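You operate a simulated robot arm through the tools that you are given. There is no shell and no other tool. Be economical: measure what you need, move in short steps, check, and stop when the job is done.

You are at the controls of a simulated robot arm. One attempt, no reset.

TASK
Warm the booth up: mains and air on, damper open, heat on low.
Fine: watch the air gauge reach the green.

It is judged by the outcome, as a careful person would: the job done as asked, and still so three seconds after it is handed in. It fails if anything else is knocked over, pushed out of place, dropped, spilled or broken.

THE ROBOT
A 7-joint arm with a two-finger parallel gripper, fixed in place. Base frame: the origin is at the foot of the arm, x ahead of it, y to its left, z up. Readings come in mm, rad, newtons and seconds.
With the tool pointing down near the work surface it reaches from about 120 to 540 mm from the base axis. Its first joint turns from -1.152 to 1.152 rad. Payload 2.4 kg.
The tool frame sits at the grasp point between the pads (the TCP): z along the fingers, y along the line on which they close. The tips reach 30 mm beyond it. Largest opening 94 mm; finger width 28, thickness 10; the body of the gripper, 50 by 96 mm, starts 55 mm behind the TCP.
Orientation is told as [roll, pitch, yaw] about the base's x, y, z axes, in that order, counted from this pose: with the fingers straight down and closing along the base's y, the tool's x points along the base's -x, its y along +y and its z along -z.

THE INTERFACE
- The arm moves only by the tool jog_arm. Its argument "motion" is a list of rows, each an object of numbers (a shift or turn left out is 0, a gripper value left out holds the last): "tx", "ty", "tz": the shift along the base's x, y, z in mm; "ax", "ay", "az": the turn, a rotation vector about the base's x, y, z in rad; "grip": the closure, from 0 (fully open) to 1 (shut). In form: [{"tx": .., "ty": .., "tz": .., "ax": .., "ay": .., "az": .., "grip": ..}, ...]. A call has 1 to 8 rows; each row is the pose to reach, as a shift and turn from the pose commanded when the call began. A row lasts 0.2 s, in which the tool goes at most 50 mm and 0.15 rad; a call with a longer step from one row to the next is refused whole, and so is a gripper value outside its range. A pose out of reach is approached as far as the arm can. The call stops where the force on the tool passes 40 N (or 10 N more than at its start, if that is more) or the arm is blocked; 0.2 s more then pass. Each finger travels about 153 mm/s and halts on what it meets, pressing with about 31 N; the grip force reading is that of the motor and also rises with nothing between the fingers. The clock runs only during rows and for 0.2 s after the last one: add rows that repeat a pose to give the fingers time. The reply holds the time, the measured pose of the TCP, the force on the tool along the base axes, the opening and the grip force, in the units named above and with some noise, and new pictures: "views" is both (left out), scene, wrist or none.
- Cameras (640 x 400 px; columns grow to the right, rows downward): "scene" is fixed at [23.4, 470.9, 1428.7]; the picture's right is [-0.85, -0.52, 0.00], its down [-0.37, 0.61, -0.70] and it looks along [0.36, -0.60, -0.72] (base axes); focal length 362 px, centre (320, 200). "wrist" rides on the gripper at [76, 14, -102] in the tool frame; the picture's right is [-0.18, 0.98, 0.00], its down [-0.75, -0.14, -0.64] and it looks along [-0.63, -0.12, 0.77] (tool axes); focal length 243 px, centre (320, 200).
- measure_at(camera, pixels): for up to 12 pixels [column, row] of the newest picture of that camera ("zoom" is the newest enlarged one), the place [x, y, z] in the base frame of the surface seen there, good to about 2 mm. No time passes.
- enlarge(camera, box): a new picture of the part [left, top, right, bottom] of that camera's present view, enlarged. No time passes.
- sign_off(): hands the job in; it is judged then, once.

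Go step by step. Measure first, check grasps and placings, and put right what went wrong. The budget is 80 turns and 200 pictures, counting those below and the enlarged ones. Unless the task says otherwise, let go and move clear before handing in, and close with one line.

The tools are called after "Request:" as name(argument=value, ...) on one line, values as JSON. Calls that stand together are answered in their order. jog_arm: Moves the arm, as the interface text tells. Its arguments: {"type":"object","properties":{"motion":{"type":"array","items":{"type":"object","properties":{"tx":{"type":"number"},"ty":{"type":"number"},"tz":{"type":"number"},"ax":{"type":"number"},"ay":{"type":"number"},"az":{"type":"number"},"grip":{"type":"number"}}}},"views":{"type":"string","enum":["both","scene","wrist","none"]}},"required":["motion"]} The other tools are called the same way: measure_at (camera, pixels) gives the place of the surface under pixels of a picture; enlarge (camera, box) takes an enlarged picture of a part of a camera's view; sign_off () hands the job in.

At the start:

```text
clock: 0.0
eef_pos: [454.0, 48.9, 832.2]
tcp_rot: [0.0, 0.0, 0.0]
force: [-0.4, -0.1, 0.2]
opening: 93.9
grasp_force: 0.0
```

scene: 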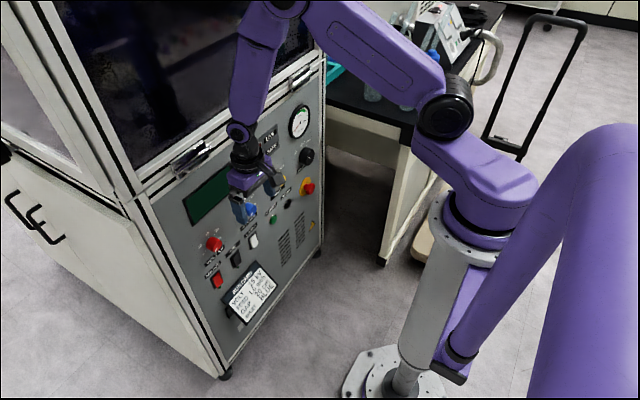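
wrist: 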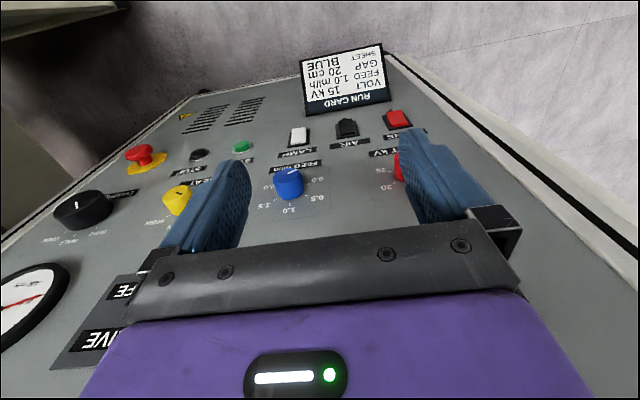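

The panel, with its rockers, knobs and gauge, spans about (150-325, 90-370) in the scene picture. I'll enlarge both views to read the labels.

Request:
enlarge(camera="scene", box=[180, 90, 340, 190])

Request:
enlarge(camera="scene", box=[180, 190, 340, 290])

Request:
enlarge(camera="wrist", box=[30, 90, 270, 240])

Request:
enlarge(camera="wrist", box=[220, 70, 460, 220])

```text
4.00 times, centred on (260, 140) of scene
```

zoom: 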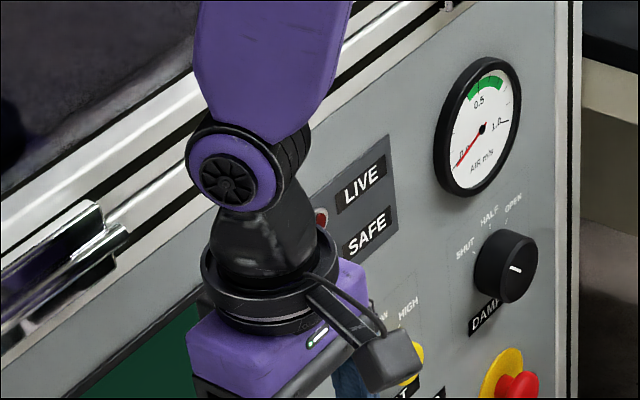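

```text
4.00 times, centred on (260, 240) of scene
```

zoom: 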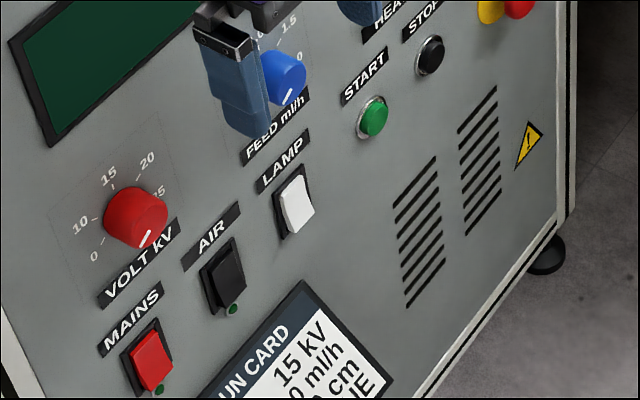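

```text
2.67 times, centred on (150, 165) of wrist
```

zoom: 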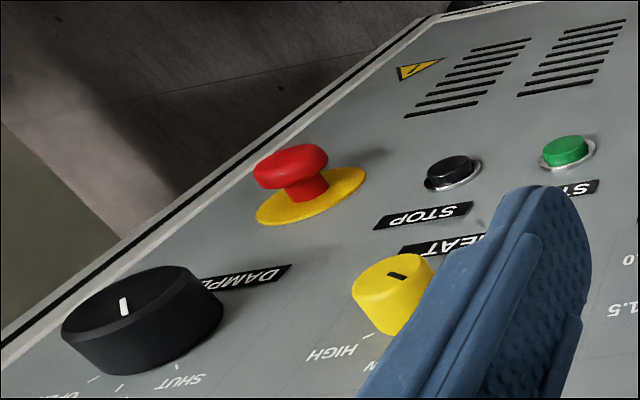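

```text
2.67 times, centred on (340, 145) of wrist
```

zoom: 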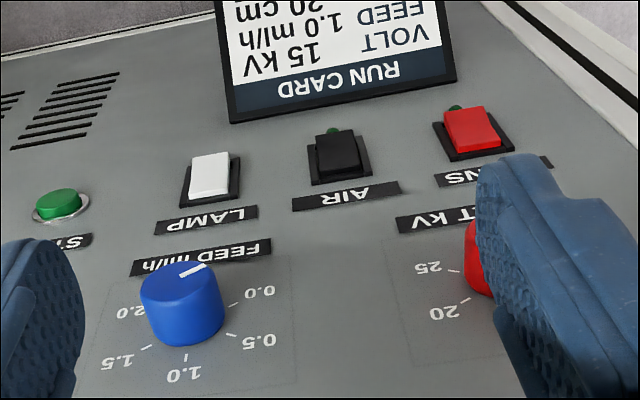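

Mains (red), air (black), lamp (white) rockers sit in the lower row, with the heat knob (yellow) and damper knob (black) at right. I'll measure the panel plane and the controls.

Request:
measure_at(camera="scene", pixels=[[218, 281], [210, 284], [236, 259], [230, 262], [254, 241], [308, 157], [300, 122], [290, 255], [165, 230], [318, 200], [225, 350], [213, 243]])

Request:
measure_at(camera="wrist", pixels=[[76, 205], [77, 216], [178, 196], [178, 192], [100, 234], [150, 223], [398, 118], [346, 128], [346, 120], [140, 155], [290, 185], [240, 190]])

```text
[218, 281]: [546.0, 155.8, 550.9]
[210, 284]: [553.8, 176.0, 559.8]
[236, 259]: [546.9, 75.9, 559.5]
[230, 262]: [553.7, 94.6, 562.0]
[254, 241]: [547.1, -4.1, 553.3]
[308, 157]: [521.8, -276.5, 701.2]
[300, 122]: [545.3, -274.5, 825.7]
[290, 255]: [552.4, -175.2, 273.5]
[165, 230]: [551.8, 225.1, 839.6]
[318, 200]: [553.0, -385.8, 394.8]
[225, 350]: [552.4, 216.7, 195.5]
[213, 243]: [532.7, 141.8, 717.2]
```

```text
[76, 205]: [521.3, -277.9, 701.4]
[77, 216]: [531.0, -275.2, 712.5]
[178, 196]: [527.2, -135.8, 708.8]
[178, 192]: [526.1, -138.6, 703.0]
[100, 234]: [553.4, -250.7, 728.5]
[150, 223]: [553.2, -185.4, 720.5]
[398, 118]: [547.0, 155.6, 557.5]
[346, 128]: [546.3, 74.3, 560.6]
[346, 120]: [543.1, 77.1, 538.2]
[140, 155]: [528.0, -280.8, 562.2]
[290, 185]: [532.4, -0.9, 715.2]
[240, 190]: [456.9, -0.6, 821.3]
```

The panel is vertical at x≈553, so the tool must point along +x. I'll back off and tilt the tool about −y in stages.

Request:
jog_arm(motion=[{"tx": -20, "ay": -0.14}, {"tx": -40, "ay": -0.28}, {"tx": -60, "tz": -10, "ay": -0.42}, {"tx": -70, "tz": -30, "ay": -0.56}, {"tx": -70, "tz": -50, "ay": -0.7}, {"tx": -70, "tz": -70, "ay": -0.84}, {"tx": -70, "tz": -90, "ay": -0.98}, {"tx": -70, "tz": -110, "ay": -1.12}], views="scene")

```text
clock: 1.8
eef_pos: [454.1, 135.9, 699.0]
tcp_rot: [-0.073, -1.118, 0.051]
force: [0.0, 0.7, -0.2]
opening: 93.9
grasp_force: 0.1
out of reach, approached as far as the arm can: row 1, 2, 3, 4, 5, 6, 7, 8
```

scene: 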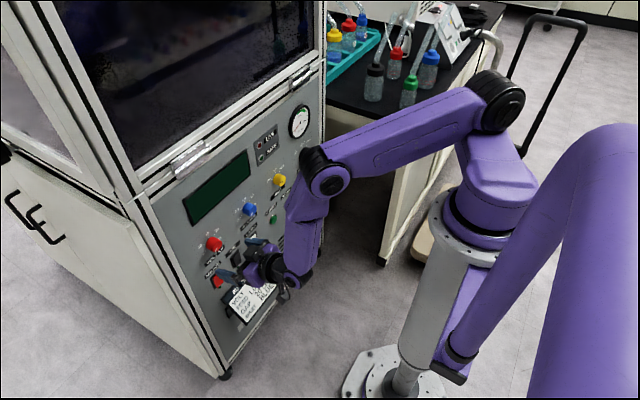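

The arm ended at (454, 136, 699), since the retracted pose was out of reach. I'll make a small rotation step to see which pose the offsets count from.

Request:
jog_arm(motion=[{"tx": 0, "ay": -0.1}, {"tx": 0, "ay": -0.2}], views="none")

```text
clock: 2.4
eef_pos: [459.4, 144.1, 695.6]
tcp_rot: [-0.012, -1.323, 0.011]
force: [0.0, -0.1, 0.1]
opening: 94.0
grasp_force: 0.1
out of reach, approached as far as the arm can: row 1, 2
```

Request:
jog_arm(motion=[{"tx": 20, "ay": -0.12}, {"tx": 20, "ay": -0.24}], views="both")

```text
clock: 3.0
eef_pos: [479.7, 142.6, 696.9]
tcp_rot: [-0.088, -1.559, 0.086]
force: [0.8, 0.2, -0.9]
opening: 94.2
grasp_force: 0.0
```

scene: 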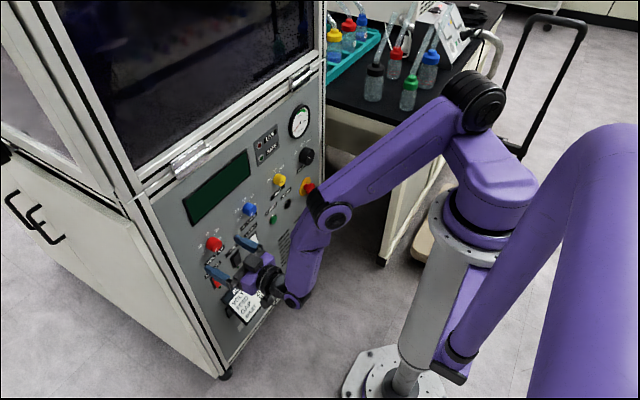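
wrist: 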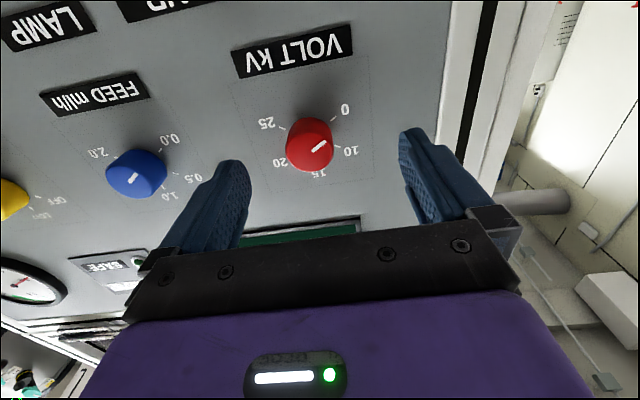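

The offsets count from the pose actually reached, and the tool now points at the panel. I'll close the fingers and move down to the mains rocker to inspect it.

Request:
jog_arm(motion=[{"tx": 0, "tz": -40, "ty": 5, "grip": 1}, {"tx": -10, "tz": -80, "ty": 10, "grip": 1}, {"tx": -10, "tz": -110, "ty": 13, "grip": 1}, {"tx": -10, "tz": -110, "ty": 13, "grip": 1}], views="both")

```text
clock: 4.0
eef_pos: [480.1, 143.9, 696.1]
tcp_rot: [-0.076, -1.558, 0.075]
force: [-0.2, 0.4, -0.1]
opening: 0.0
grasp_force: 31.1
out of reach, approached as far as the arm can: row 1, 2, 3, 4
```

scene: 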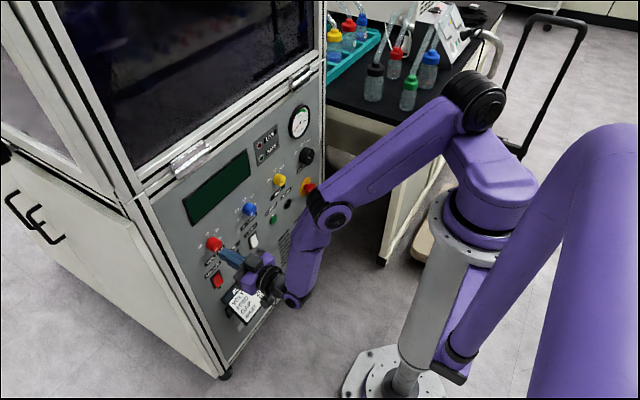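
wrist: 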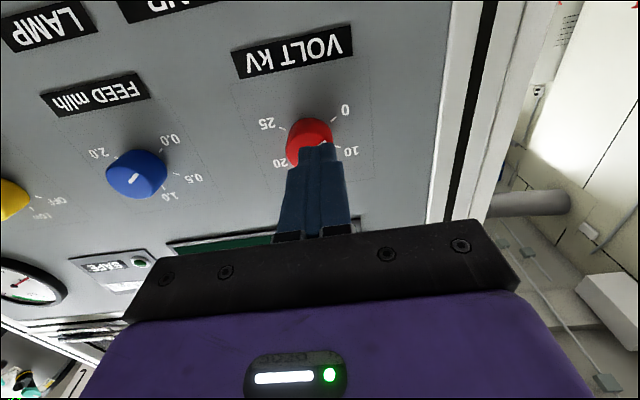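

The arm can't go lower with the tool level because of a wrist limit. I'll tip the tool down to about 57° from vertical while descending.

Request:
jog_arm(motion=[{"tx": -5, "ty": 4, "tz": -20, "ay": 0.14}, {"tx": -10, "ty": 8, "tz": -40, "ay": 0.28}, {"tx": -15, "ty": 12, "tz": -60, "ay": 0.42}, {"tx": -15, "ty": 12, "tz": -80, "ay": 0.56}, {"tx": -15, "ty": 12, "tz": -100, "ay": 0.56}], views="both")

```text
clock: 5.2
eef_pos: [462.7, 155.2, 597.6]
tcp_rot: [0.0, -0.998, -0.002]
force: [-0.6, 0.2, 0.1]
opening: 0.1
grasp_force: 31.1
```

scene: 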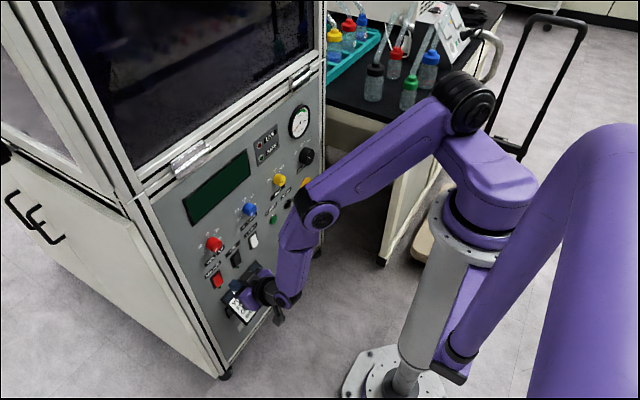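
wrist: 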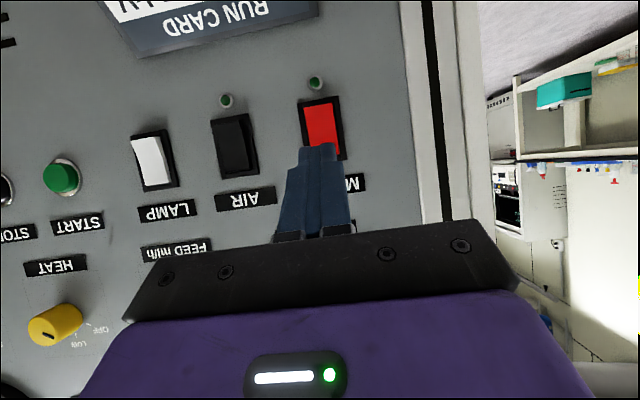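

Now the rockers are in clear view at (322,128), (234,145) and (153,162). I'll enlarge and measure their slopes.

Request:
enlarge(camera="wrist", box=[120, 60, 376, 220])

Request:
enlarge(camera="scene", box=[190, 110, 350, 210])

Request:
measure_at(camera="wrist", pixels=[[319, 106], [322, 120], [326, 138], [318, 100], [232, 120], [234, 140], [238, 166], [146, 143], [152, 160], [158, 182], [226, 101], [316, 84]])

```text
2.50 times, centred on (248, 140) of wrist
```

zoom: 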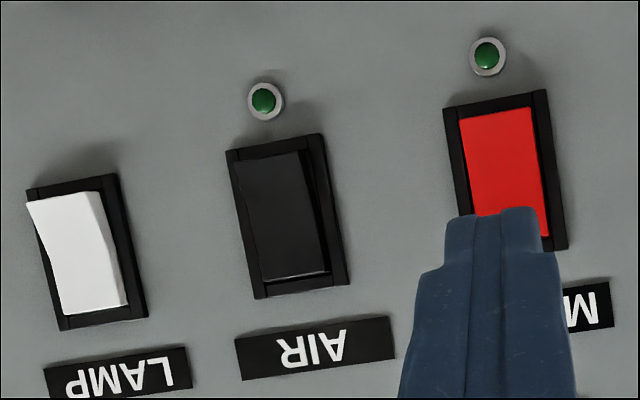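

```text
4.00 times, centred on (270, 160) of scene
```

zoom: 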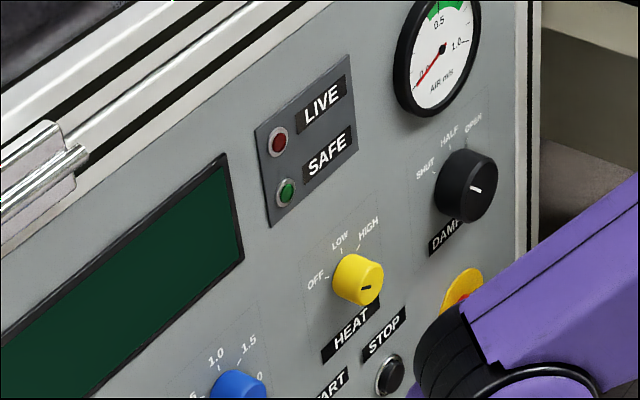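

```text
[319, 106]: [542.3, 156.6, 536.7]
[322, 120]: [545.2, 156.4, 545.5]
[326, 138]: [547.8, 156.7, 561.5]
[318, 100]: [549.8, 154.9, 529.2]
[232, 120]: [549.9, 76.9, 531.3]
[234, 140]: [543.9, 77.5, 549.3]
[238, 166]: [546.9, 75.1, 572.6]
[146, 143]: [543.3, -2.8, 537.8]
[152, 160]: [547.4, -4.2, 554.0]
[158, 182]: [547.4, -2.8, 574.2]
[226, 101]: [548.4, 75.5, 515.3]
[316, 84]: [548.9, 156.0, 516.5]
```

All three rockers have the bottom sticking out (x 542 at z 537, 548 at z 561) and their lamps are dark, so pressing the bottom should switch one on. I'll lower to z≈545 and press the bottom of mains with the closed tips.

Request:
jog_arm(motion=[{"tx": 0, "ty": 1, "tz": -27}, {"tx": 10, "ty": 1, "tz": -54}, {"tx": 36, "ty": 1, "tz": -54}, {"tx": 44, "ty": 1, "tz": -54}, {"tx": 50, "ty": 1, "tz": -54}, {"tx": 54, "ty": 1, "tz": -54}], views="wrist")

```text
clock: 6.6
eef_pos: [500.4, 169.9, 588.8]
tcp_rot: [0.0, -0.998, 0.001]
force: [0.4, 0.7, -0.1]
opening: 0.3
grasp_force: 31.1
out of reach, approached as far as the arm can: row 1, 2, 3, 4, 5, 6
```

wrist: 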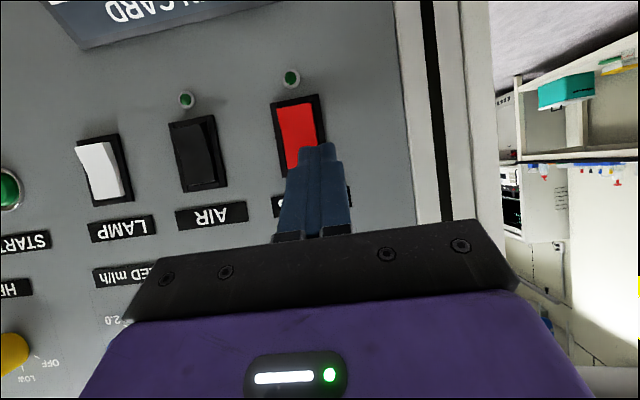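

Still limited, so I'll steepen the tool to about 34° from vertical before pressing. I'll back off while turning.

Request:
jog_arm(motion=[{"tx": -20, "ty": -5, "tz": 5, "ay": 0.13}, {"tx": -25, "ty": -10, "tz": 0, "ay": 0.27}, {"tx": -25, "ty": -14, "tz": -10, "ay": 0.4}, {"tx": -15, "ty": -14, "tz": -31, "ay": 0.4}], views="wrist")

```text
clock: 7.6
eef_pos: [484.3, 155.9, 558.5]
tcp_rot: [0.001, -0.598, -0.001]
force: [-0.3, -0.3, 0.3]
opening: 0.0
grasp_force: 31.1
```

wrist: 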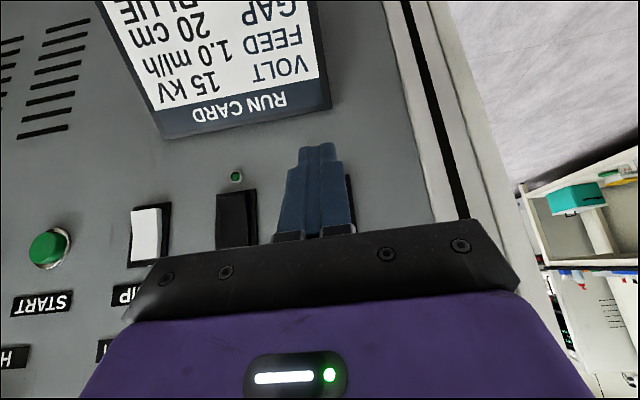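

The pose (484, 156, 558.5) was reached cleanly. Now I'll push forward slowly against the bottom of the mains rocker.

Request:
jog_arm(motion=[{"tx": 20}, {"tx": 28}, {"tx": 32}, {"tx": 35}, {"tx": 38}, {"tx": 40}], views="wrist")

```text
clock: 9.0
eef_pos: [517.0, 156.1, 554.3]
tcp_rot: [-0.005, -0.584, 0.008]
force: [-2.1, 0.5, -0.2]
opening: 0.3
grasp_force: 30.9
stopped in row 6: the force on the tool passed its limit (the readings are from after the stop); the commanded pose is now the measured one
```

wrist: 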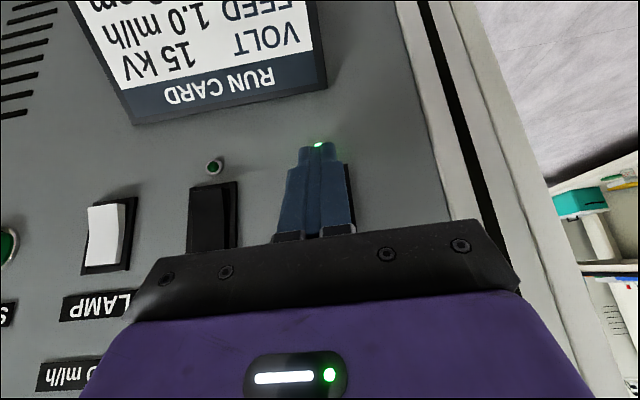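

The mains lamp is glowing green at (318,143). I'll back off and shift to the air rocker at y≈77.

Request:
jog_arm(motion=[{"tx": -32, "tz": 3}, {"tx": -32, "ty": -40, "tz": 4}, {"tx": -32, "ty": -79.5, "tz": 4}], views="wrist")

```text
clock: 9.8
eef_pos: [485.1, 77.3, 558.8]
tcp_rot: [-0.005, -0.586, 0.011]
force: [0.2, 0.8, -0.1]
opening: 0.2
grasp_force: 31.2
```

wrist: 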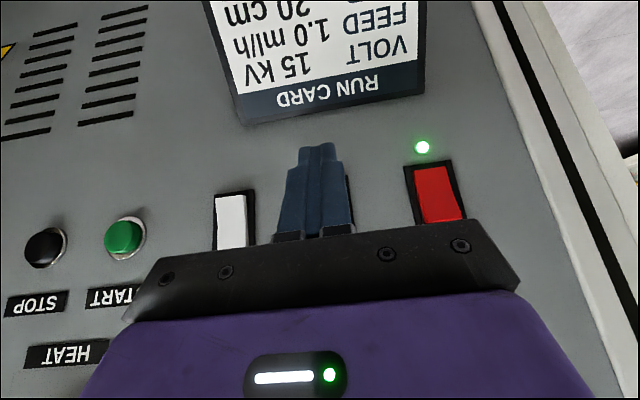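

Mains is latched on (lamp at (421,147)). Now I'll press the air rocker the same way.

Request:
jog_arm(motion=[{"tx": 20}, {"tx": 27}, {"tx": 31}, {"tx": 34}, {"tx": 37}, {"tx": 39}], views="none")

Request:
jog_arm(motion=[{"tx": -30, "tz": 3}, {"tx": -40, "tz": 30}, {"tx": -40, "tz": 70}], views="both")

```text
clock: 11.2
eef_pos: [516.4, 75.6, 553.9]
tcp_rot: [-0.006, -0.571, 0.014]
force: [-39.5, 2.2, 5.6]
opening: 0.1
grasp_force: 30.9
```

```text
clock: 12.0
eef_pos: [485.4, 76.4, 628.6]
tcp_rot: [-0.002, -0.587, 0.006]
force: [0.0, 0.8, 0.3]
opening: 0.0
grasp_force: 31.1
```

scene: 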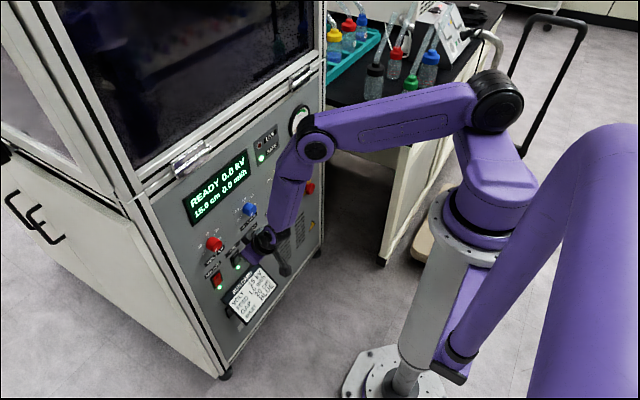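
wrist: 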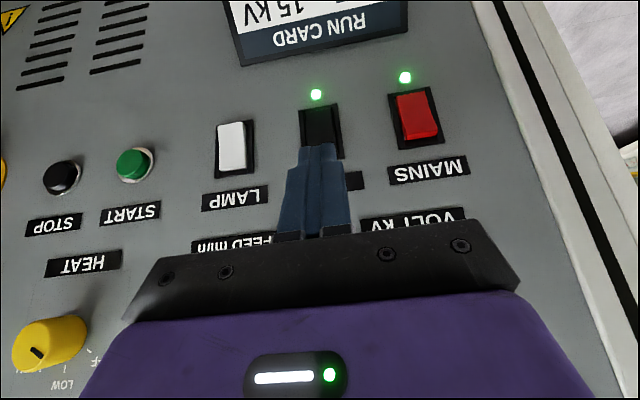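

Both lamps are lit, at (316,94) and (405,76), and the display reads READY. Next is the damper knob at (521, −277, 704), so I'll move right and raise the tool toward level.

Request:
jog_arm(motion=[{"tx": -20, "tz": 20, "ty": -30}, {"tx": -30, "tz": 40, "ty": -70}, {"tx": -30, "tz": 60, "ty": -110}, {"tx": -30, "tz": 70, "ty": -150, "ay": -0.1}, {"tx": -30, "tz": 70, "ty": -190, "ay": -0.2}, {"tx": -30, "tz": 70, "ty": -230, "ay": -0.33}], views="both")

```text
clock: 13.4
eef_pos: [499.7, -88.9, 693.0]
tcp_rot: [-0.206, -0.886, 0.136]
force: [-0.5, 0.0, -0.5]
opening: 0.0
grasp_force: 31.3
out of reach, approached as far as the arm can: row 1, 2, 3, 4, 5, 6
```

scene: 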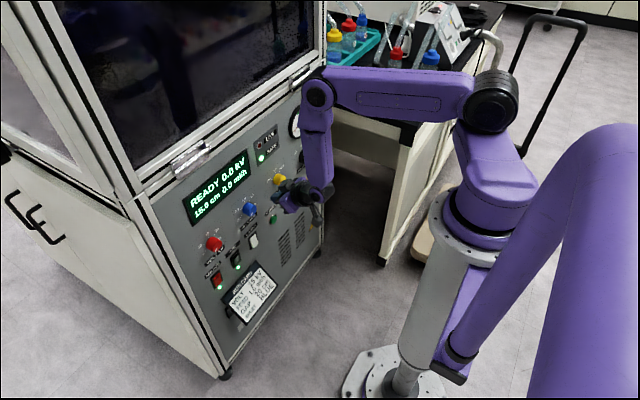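
wrist: 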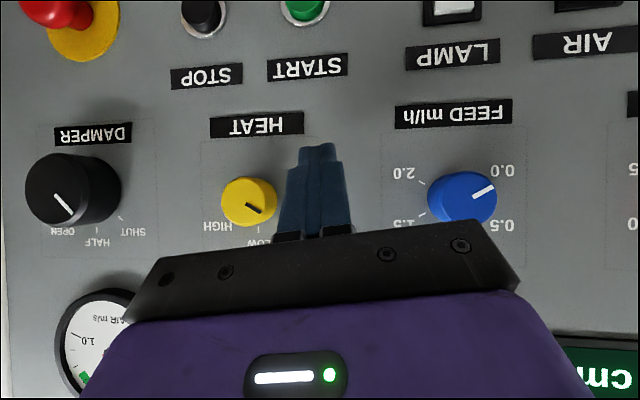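

Knob markings are visible: damper at (65,190), heat at (250,200). I'll enlarge and measure.

Request:
enlarge(camera="wrist", box=[10, 110, 290, 285])

Request:
measure_at(camera="wrist", pixels=[[55, 197], [72, 213], [63, 204], [118, 218], [97, 227], [70, 225], [28, 190], [100, 185], [247, 206], [260, 211], [258, 232], [225, 222]])

```text
2.29 times, centred on (150, 198) of wrist
```

zoom: 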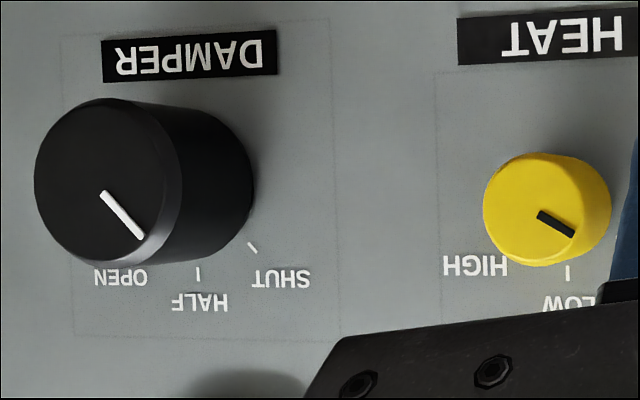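

```text
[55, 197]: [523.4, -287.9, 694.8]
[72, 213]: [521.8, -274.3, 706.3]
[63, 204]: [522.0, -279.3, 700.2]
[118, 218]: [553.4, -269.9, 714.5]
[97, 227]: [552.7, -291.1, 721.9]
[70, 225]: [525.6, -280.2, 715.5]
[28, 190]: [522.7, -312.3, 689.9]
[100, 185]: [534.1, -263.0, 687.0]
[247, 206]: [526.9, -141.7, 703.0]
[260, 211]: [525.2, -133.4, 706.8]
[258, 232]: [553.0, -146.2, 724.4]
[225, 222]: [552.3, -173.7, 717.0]
```

The damper pointer runs from (−288, 695) toward (−274, 706), which is SHUT, and OPEN is 90° clockwise. I'm close to the heat knob, so I'll back off and down before sliding right.

Request:
jog_arm(motion=[{"tx": -10, "tz": -20}, {"tx": -20, "tz": -40}, {"tx": -25, "tz": -45, "ty": -20}], views="none")

```text
clock: 14.2
eef_pos: [478.9, -96.7, 644.9]
tcp_rot: [-0.223, -0.881, 0.147]
force: [0.1, 0.0, 0.6]
opening: 0.2
grasp_force: 31.0
out of reach, approached as far as the arm can: row 3
```

Request:
jog_arm(motion=[{"tx": 5, "ty": -40}, {"tx": 5, "ty": -80}, {"tx": 5, "ty": -120}, {"tx": 5, "ty": -160}, {"tx": 0, "ty": -190}], views="both")

```text
clock: 15.4
eef_pos: [511.3, -144.8, 639.0]
tcp_rot: [-0.288, -0.866, 0.13]
force: [-0.4, 0.1, 0.6]
opening: 0.1
grasp_force: 30.9
out of reach, approached as far as the arm can: row 1, 2, 3, 4, 5
```

scene: 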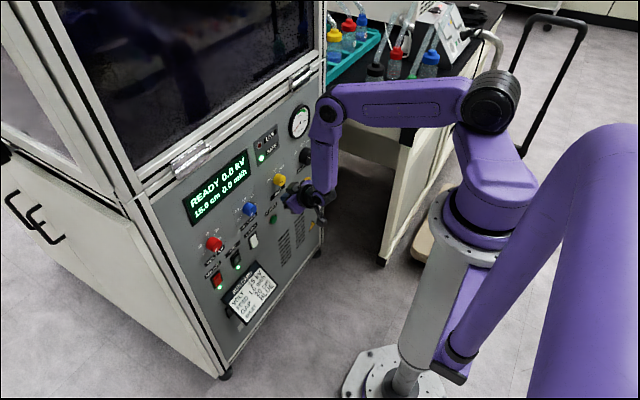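
wrist: 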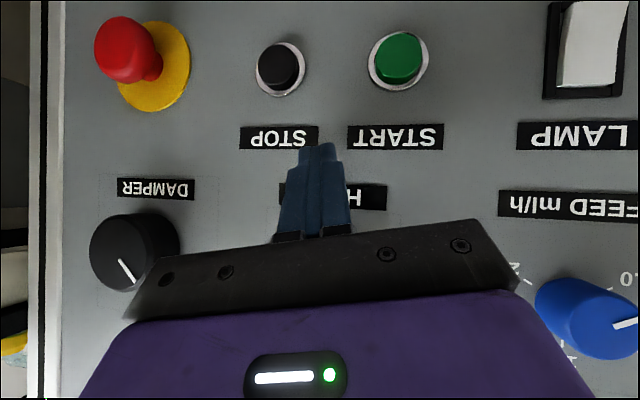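

The arm keeps being pushed forward when sliding right with the tool along +x. I'll yaw the tool outward (−az) while retreating, to see whether that frees the rightward motion.

Request:
jog_arm(motion=[{"tx": -10, "tz": 10, "az": -0.12}, {"tx": -20, "tz": 15, "ty": -10, "az": -0.24}, {"tx": -30, "tz": 20, "ty": -25, "az": -0.36}, {"tx": -30, "tz": 20, "ty": -50, "az": -0.48}], views="both")

```text
clock: 16.4
eef_pos: [481.3, -196.7, 656.9]
tcp_rot: [-0.288, -0.868, -0.352]
force: [-0.3, -0.9, -0.7]
opening: 0.0
grasp_force: 31.5
```

scene: 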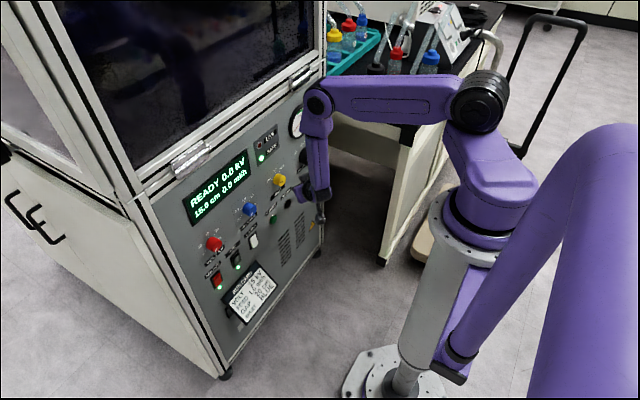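
wrist: 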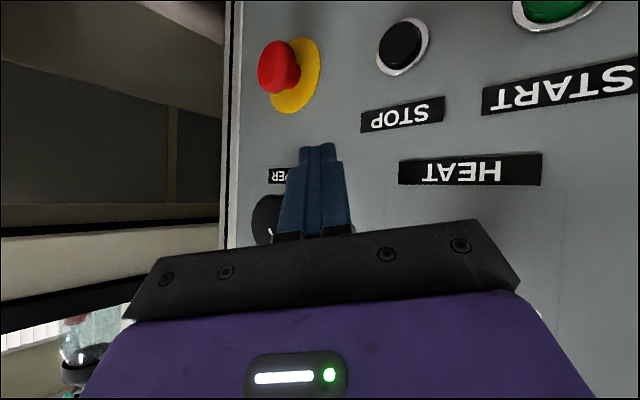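

Yaw freed the motion: the TCP is at (481, −197, 657). To understand the arm's limits I'll measure its joints in the scene picture.

Request:
measure_at(camera="scene", pixels=[[480, 210], [500, 180], [460, 130], [480, 105], [495, 85], [460, 95], [400, 95], [340, 95], [318, 102], [318, 150], [320, 185], [308, 180]])

Request:
enlarge(camera="scene", box=[260, 50, 580, 250])

```text
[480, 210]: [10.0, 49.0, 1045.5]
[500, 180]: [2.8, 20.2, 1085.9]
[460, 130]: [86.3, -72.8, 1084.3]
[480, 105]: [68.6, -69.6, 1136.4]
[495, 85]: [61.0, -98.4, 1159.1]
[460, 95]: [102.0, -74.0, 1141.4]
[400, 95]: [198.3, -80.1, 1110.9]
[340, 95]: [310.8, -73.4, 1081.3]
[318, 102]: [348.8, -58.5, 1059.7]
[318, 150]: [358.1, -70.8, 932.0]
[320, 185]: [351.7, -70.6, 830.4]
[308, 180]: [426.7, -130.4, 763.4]
```

```text
2.00 times, centred on (420, 150) of scene
```

zoom: 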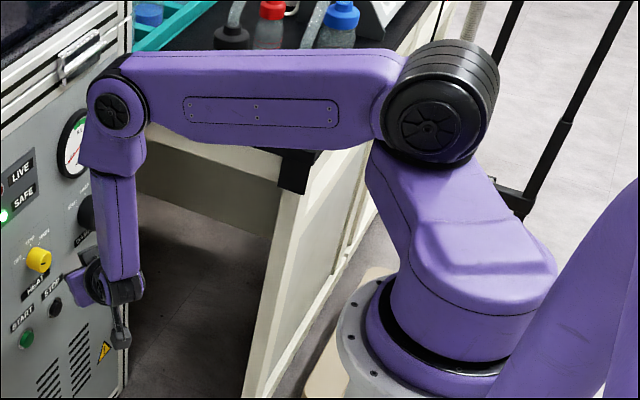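

Yawing outward is the feasible direction here. The plan is to grip the damper with the fingers closing vertically and the tool yawed about 40° right, then rotate +90° about x around the knob axis. I'll move and turn toward the pre-grasp pose in two halves.

Request:
jog_arm(motion=[{"tx": -6, "ty": -4, "tz": 4, "ax": -0.1341, "ay": 0.0408, "az": 0.0465}, {"tx": -10, "ty": -8, "tz": 8, "ax": -0.2682, "ay": 0.0816, "az": 0.093}, {"tx": -13, "ty": -12, "tz": 12, "ax": -0.4023, "ay": 0.1224, "az": 0.1395}, {"tx": -13, "ty": -16, "tz": 16, "ax": -0.5364, "ay": 0.1632, "az": 0.186}, {"tx": -13, "ty": -20, "tz": 20, "ax": -0.6705, "ay": 0.204, "az": 0.2325}], views="scene")

```text
clock: 17.6
eef_pos: [468.5, -217.1, 676.0]
tcp_rot: [-1.173, -0.59, 0.508]
force: [0.2, -0.4, -0.2]
opening: 0.0
grasp_force: 30.8
```

scene: 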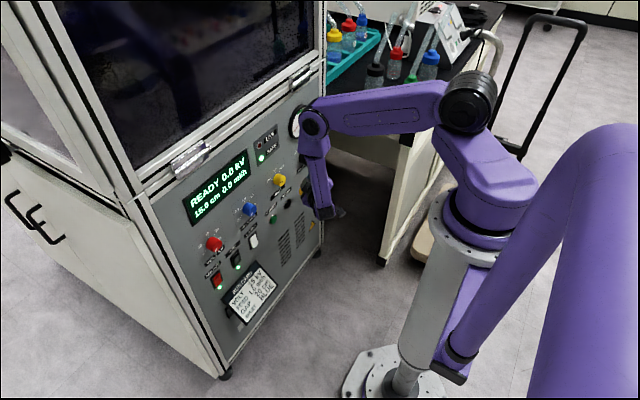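

Reached without trouble. I'll do the second half and open the gripper.

Request:
jog_arm(motion=[{"tx": 0, "ty": -4, "tz": 3, "ax": -0.1341, "ay": 0.0408, "az": 0.0465, "grip": 0}, {"tx": 0, "ty": -8, "tz": 6, "ax": -0.2682, "ay": 0.0816, "az": 0.093}, {"tx": 0, "ty": -12, "tz": 9, "ax": -0.4023, "ay": 0.1224, "az": 0.1395}, {"tx": 0, "ty": -15, "tz": 13, "ax": -0.5364, "ay": 0.1632, "az": 0.186}, {"tx": 0, "ty": -17, "tz": 16, "ax": -0.6705, "ay": 0.204, "az": 0.2325}], views="both")

```text
clock: 18.8
eef_pos: [469.8, -233.2, 691.8]
tcp_rot: [-1.57, 0.003, 0.873]
force: [0.6, 0.6, -1.5]
opening: 94.0
grasp_force: 0.2
```

scene: 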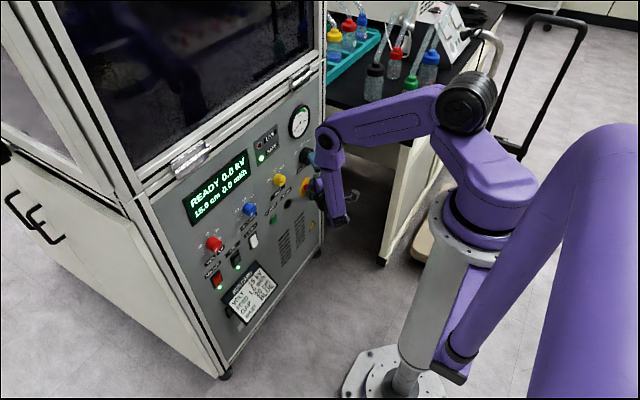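
wrist: 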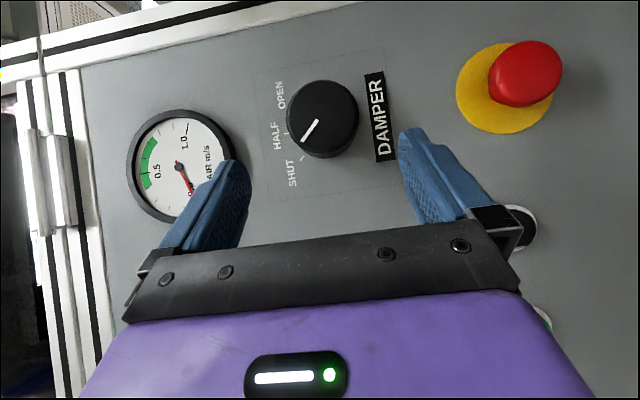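

The pose is exact and the view is clear: the damper knob is at (325,115) with ticks at (303,158), (288,133) and (295,108). I'll measure its centre and edges.

Request:
measure_at(camera="wrist", pixels=[[289, 120], [356, 115], [325, 82], [325, 150], [318, 119], [304, 138], [303, 159], [286, 134], [290, 106], [322, 112], [300, 95], [345, 140]])

Request:
enlarge(camera="wrist", box=[240, 60, 400, 160])

```text
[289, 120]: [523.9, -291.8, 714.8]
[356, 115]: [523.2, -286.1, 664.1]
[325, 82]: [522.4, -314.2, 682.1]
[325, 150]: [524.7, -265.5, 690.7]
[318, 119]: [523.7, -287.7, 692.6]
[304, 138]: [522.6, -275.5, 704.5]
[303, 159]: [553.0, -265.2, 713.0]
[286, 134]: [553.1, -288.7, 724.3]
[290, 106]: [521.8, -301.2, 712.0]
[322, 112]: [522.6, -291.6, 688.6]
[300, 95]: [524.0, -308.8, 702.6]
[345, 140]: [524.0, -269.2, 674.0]
```

```text
4.00 times, centred on (320, 110) of wrist
```

zoom: 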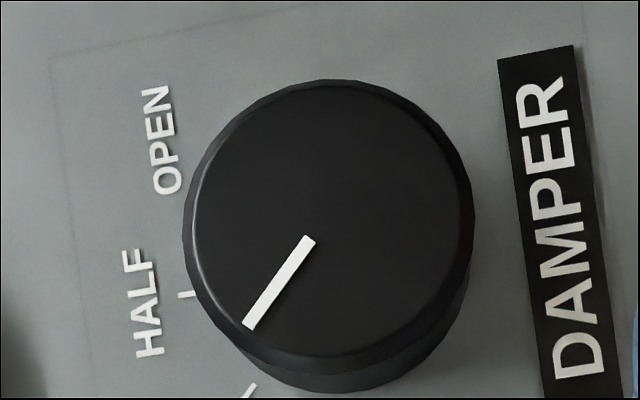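

The knob centre is (y −289.5, z 690), radius 25. I'll advance along the tool axis to put the pads around it, then close.

Request:
jog_arm(motion=[{"tx": 15, "ty": -14, "tz": -2}, {"tx": 30, "ty": -28, "tz": -2}, {"tx": 43, "ty": -40, "tz": -2}, {"tx": 43, "ty": -40, "tz": -2}], views="wrist")

```text
clock: 19.8
eef_pos: [513.2, -273.8, 690.1]
tcp_rot: [-1.568, 0.001, 0.872]
force: [-0.2, 0.0, -1.0]
opening: 93.9
grasp_force: 0.0
```

wrist: 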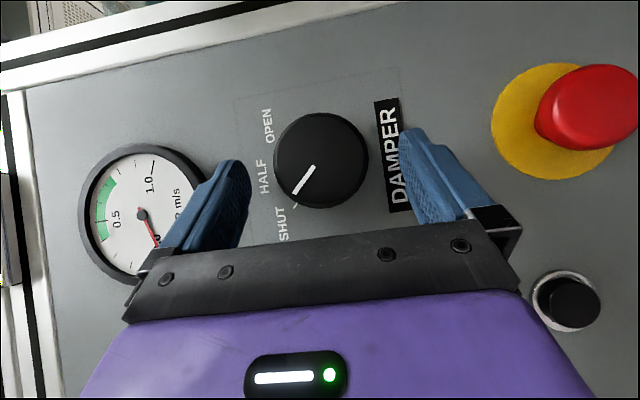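

The knob is centred between the pads, with clear space to the gauge and E-stop. I'll close on it.

Request:
jog_arm(motion=[{"grip": 0.4}, {"grip": 0.7}, {"grip": 0.7}], views="wrist")

```text
clock: 20.6
eef_pos: [511.6, -274.0, 690.1]
tcp_rot: [-1.568, 0.001, 0.874]
force: [4.9, -2.7, -8.5]
opening: 55.7
grasp_force: 45.2
```

wrist: 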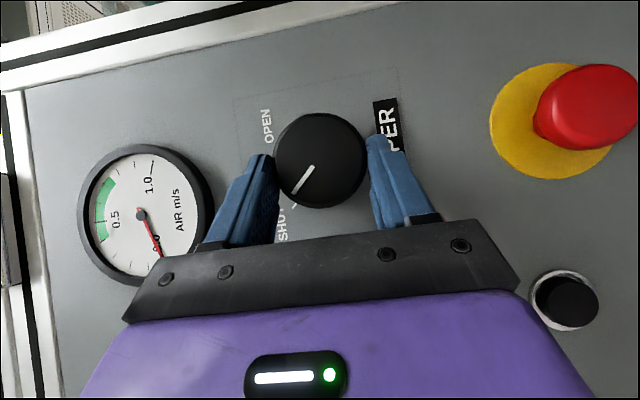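

The grip is firm (55.7 mm, 45 N). I'll turn +x-wise around the knob axis, first 0.7 rad.

Request:
jog_arm(motion=[{"ty": -0.2, "tz": 2.2, "ax": 0.14}, {"ty": -0.6, "tz": 4.4, "ax": 0.28}, {"ty": -1.4, "tz": 6.5, "ax": 0.42}, {"ty": -2.4, "tz": 8.5, "ax": 0.56}, {"ty": -3.8, "tz": 10.3, "ax": 0.7}], views="wrist")

```text
clock: 21.8
eef_pos: [512.1, -276.5, 700.5]
tcp_rot: [-1.072, -0.516, 0.739]
force: [-4.4, 4.3, 3.3]
opening: 55.7
grasp_force: 45.1
```

wrist: 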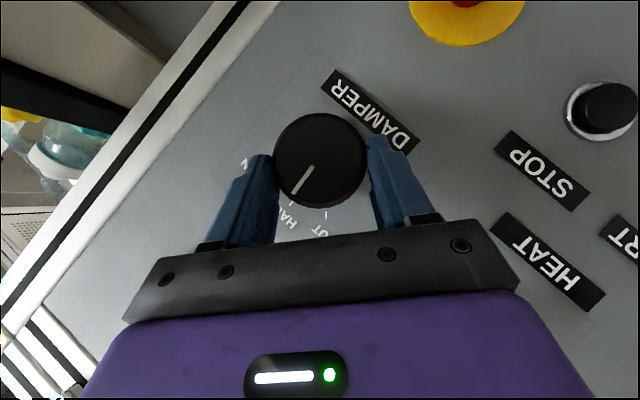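

The knob turned with the gripper; the pointer is now at HALF. I'll continue to the full 90°.

Request:
jog_arm(motion=[{"ty": -1.6, "tz": 1.6, "ax": 0.14}, {"ty": -3.3, "tz": 3.0, "ax": 0.28}, {"ty": -5.3, "tz": 4.1, "ax": 0.42}, {"ty": -7.3, "tz": 4.9, "ax": 0.56}, {"ty": -9.5, "tz": 5.5, "ax": 0.7}, {"ty": -11.7, "tz": 5.7, "ax": 0.84}, {"ty": -12.4, "tz": 5.7, "ax": 0.88}], views="both")

```text
clock: 22.4
eef_pos: [515.0, -277.5, 705.8]
tcp_rot: [-0.856, -0.665, 0.556]
force: [-6.7, 1.8, 7.3]
opening: 56.2
grasp_force: 45.2
out of reach, approached as far as the arm can: row 2
stopped in row 2: the force on the tool passed its limit (the readings are from after the stop); the commanded pose is now the measured one
```

scene: 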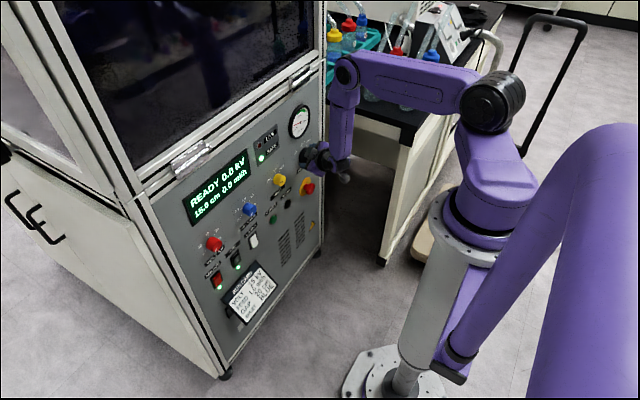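
wrist: 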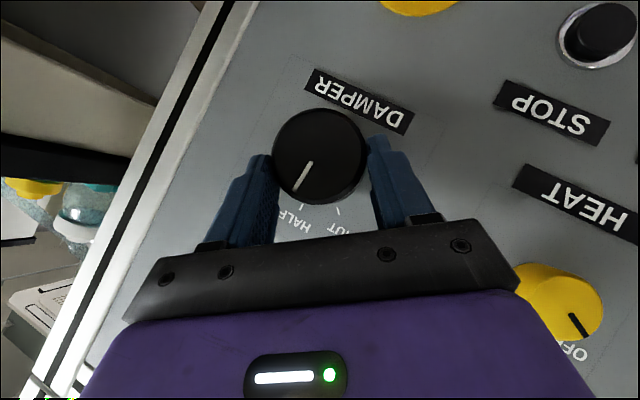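

The wrist limit is reached at about 0.88 rad, past HALF. I'll open the fingers, orbit back in place around the knob, then regrasp for the rest.

Request:
jog_arm(motion=[{"grip": 0}, {"grip": 0}, {"tx": -1, "ty": 1.5, "tz": -2, "ax": -0.147}, {"tx": -2, "ty": 2.5, "tz": -4.5, "ax": -0.294}, {"tx": -2, "ty": 3.5, "tz": -7, "ax": -0.44}, {"tx": -2, "ty": 4, "tz": -10, "ax": -0.587}, {"tx": -2, "ty": 4, "tz": -13, "ax": -0.734}, {"tx": -2, "ty": 4, "tz": -15.8, "ax": -0.88}], views="wrist")

```text
clock: 24.2
eef_pos: [517.3, -276.2, 690.3]
tcp_rot: [-1.555, -0.092, 0.838]
force: [-0.3, 0.1, -0.3]
opening: 93.7
grasp_force: 0.1
out of reach, approached as far as the arm can: row 8
```

wrist: 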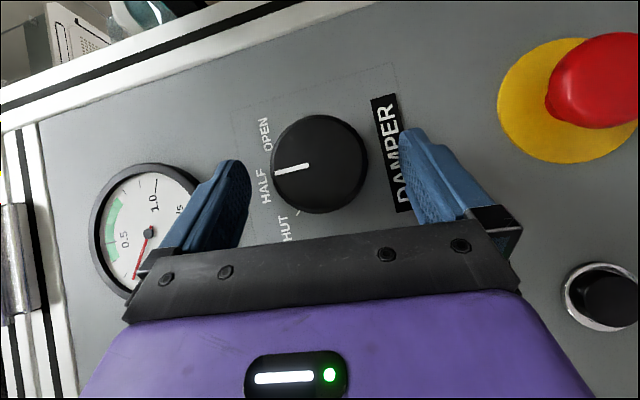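

The pointer sits at HALF. I'll regrasp here and turn another ~0.8 rad.

Request:
jog_arm(motion=[{"tx": -3, "grip": 0.4}, {"tx": -3, "grip": 0.7}, {"tx": -3, "grip": 0.7}], views="none")

Request:
jog_arm(motion=[{"ty": -0.1, "tz": 1.9, "ax": 0.14}, {"ty": -0.5, "tz": 3.7, "ax": 0.28}, {"ty": -1.2, "tz": 5.5, "ax": 0.42}, {"ty": -2.1, "tz": 7.2, "ax": 0.56}, {"ty": -3.2, "tz": 8.7, "ax": 0.7}, {"ty": -4.3, "tz": 9.9, "ax": 0.82}], views="wrist")

```text
clock: 25.0
eef_pos: [517.8, -273.0, 689.9]
tcp_rot: [-1.571, -0.073, 0.848]
force: [27.8, 6.4, -11.1]
opening: 56.2
grasp_force: 45.0
```

```text
clock: 26.4
eef_pos: [516.0, -280.0, 700.6]
tcp_rot: [-0.921, -0.638, 0.6]
force: [16.1, 5.3, 9.3]
opening: 56.3
grasp_force: 45.1
```

wrist: 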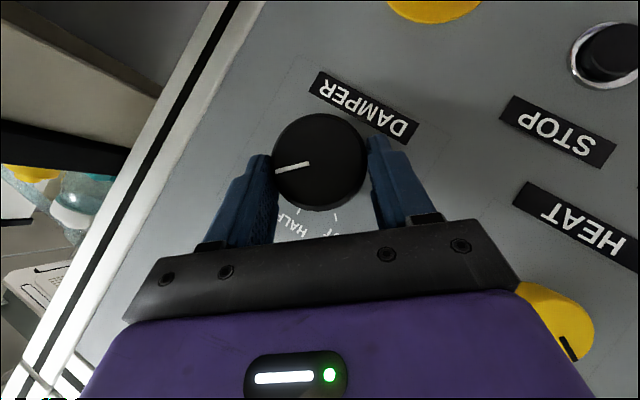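

The knob followed to about OPEN. I'll release, orbit back and retreat to check the pointer.

Request:
jog_arm(motion=[{"grip": 0}, {"grip": 0}, {"tx": -2, "ty": 1.5, "tz": -2, "ax": -0.14}, {"tx": -2, "ty": 2.5, "tz": -4, "ax": -0.28}, {"tx": -4, "ty": 5, "tz": -6, "ax": -0.42}, {"tx": -10, "ty": 10, "tz": -8, "ax": -0.56}, {"tx": -20, "ty": 20, "tz": -9, "ax": -0.69}, {"tx": -36, "ty": 36, "tz": -9, "ax": -0.8}], views="both")

```text
clock: 28.2
eef_pos: [478.6, -245.6, 690.3]
tcp_rot: [-1.563, -0.086, 0.835]
force: [0.0, 0.8, 0.4]
opening: 94.3
grasp_force: 0.1
```

scene: 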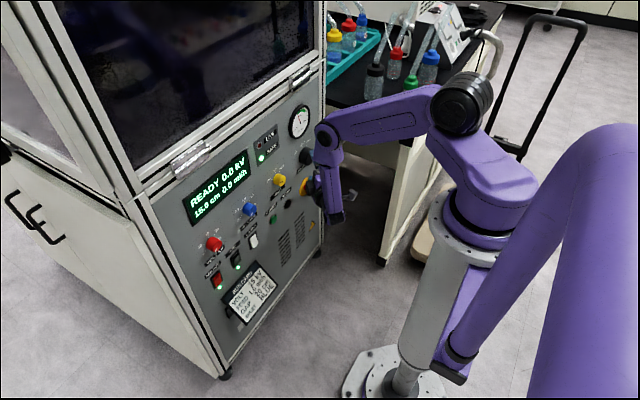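
wrist: 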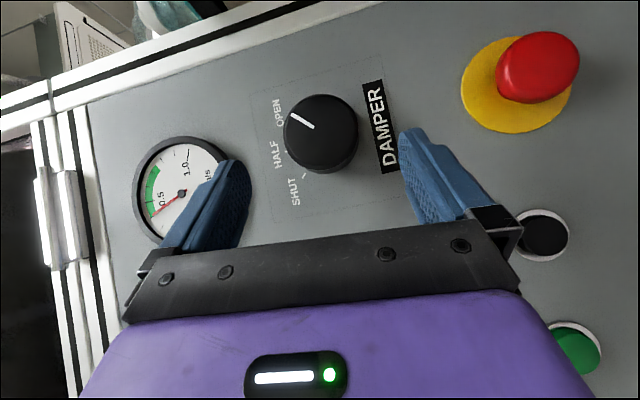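

Request:
enlarge(camera="wrist", box=[130, 60, 386, 220])

Request:
measure_at(camera="wrist", pixels=[[291, 113], [312, 127], [287, 152], [304, 177]])

```text
2.50 times, centred on (258, 140) of wrist
```

zoom: 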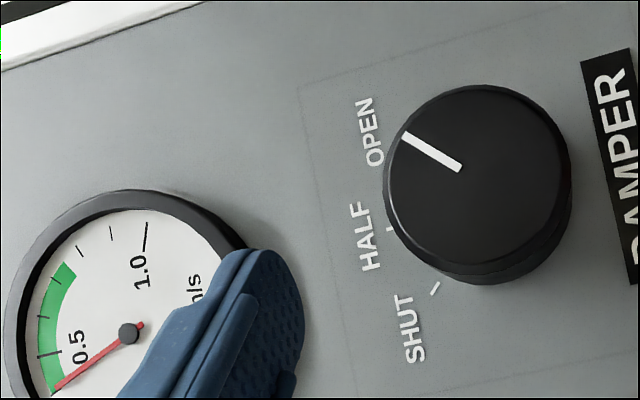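

```text
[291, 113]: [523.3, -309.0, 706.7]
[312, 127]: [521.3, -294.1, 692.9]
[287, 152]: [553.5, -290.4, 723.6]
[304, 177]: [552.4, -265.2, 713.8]
```

The damper pointer runs from (−294, 693) to (−309, 707), which is OPEN, and the gauge needle is just entering the green. Next I'll move left to the heat knob, keeping this orientation.

Request:
jog_arm(motion=[{"tx": -8, "ty": 35, "tz": 3}, {"tx": -8, "ty": 75, "tz": 6}, {"tx": -8, "ty": 115, "tz": 8}, {"tx": -8, "ty": 150, "tz": 8}], views="both")

```text
clock: 29.2
eef_pos: [470.8, -95.9, 698.4]
tcp_rot: [-1.56, -0.089, 0.834]
force: [-0.3, -0.1, 0.1]
opening: 94.2
grasp_force: 0.0
```

scene: 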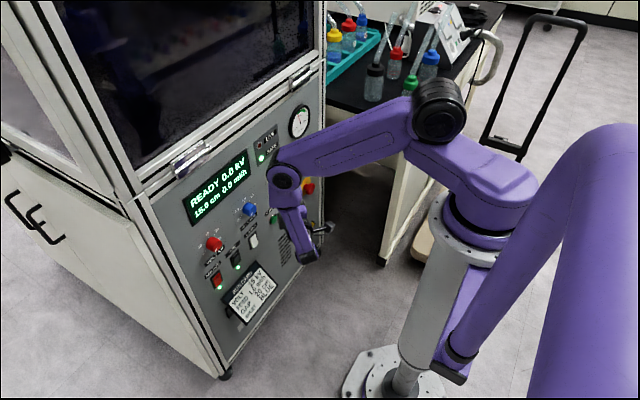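
wrist: 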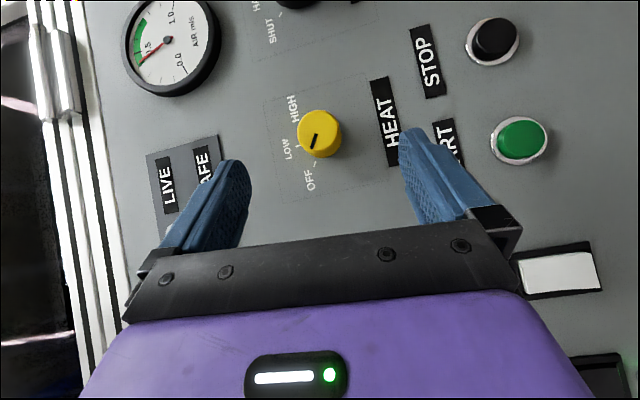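

The heat knob is at (319,133), pointing at OFF. I'll measure its edges, pointer and ticks, and enlarge it.

Request:
measure_at(camera="wrist", pixels=[[299, 130], [337, 131], [319, 112], [318, 152], [318, 133], [313, 147], [297, 148], [318, 162], [298, 122], [345, 140], [490, 140], [480, 40]])

Request:
enlarge(camera="wrist", box=[255, 85, 383, 165])

Request:
enlarge(camera="scene", box=[260, 90, 340, 140])

```text
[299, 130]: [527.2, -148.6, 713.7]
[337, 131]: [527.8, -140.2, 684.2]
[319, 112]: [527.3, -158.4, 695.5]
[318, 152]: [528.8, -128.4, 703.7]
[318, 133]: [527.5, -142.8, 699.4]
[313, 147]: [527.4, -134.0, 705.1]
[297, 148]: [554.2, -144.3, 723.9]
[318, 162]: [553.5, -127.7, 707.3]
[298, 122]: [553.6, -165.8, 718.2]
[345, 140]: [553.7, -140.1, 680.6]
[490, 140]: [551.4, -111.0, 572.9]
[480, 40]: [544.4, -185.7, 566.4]
```

```text
5.00 times, centred on (319, 125) of wrist
```

zoom: 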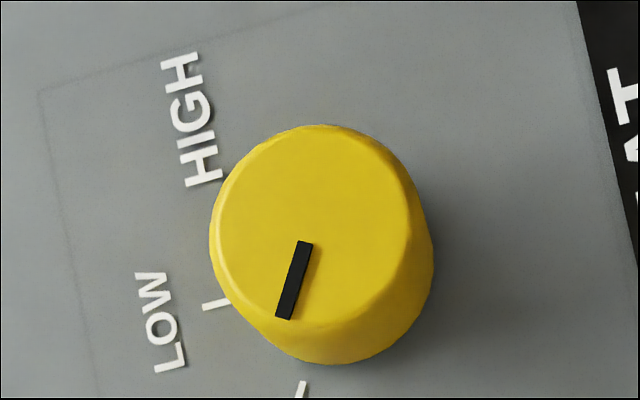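

```text
8.00 times, centred on (300, 115) of scene
```

zoom: 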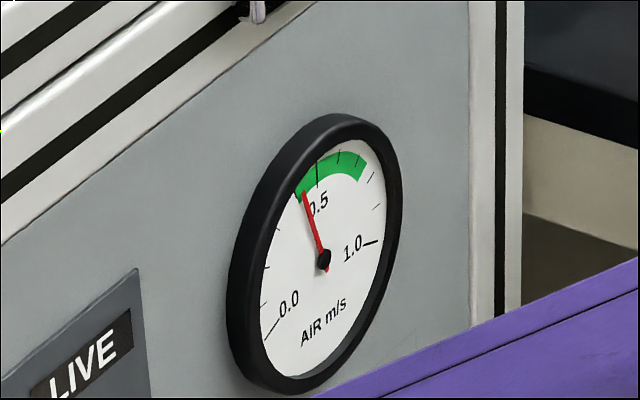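

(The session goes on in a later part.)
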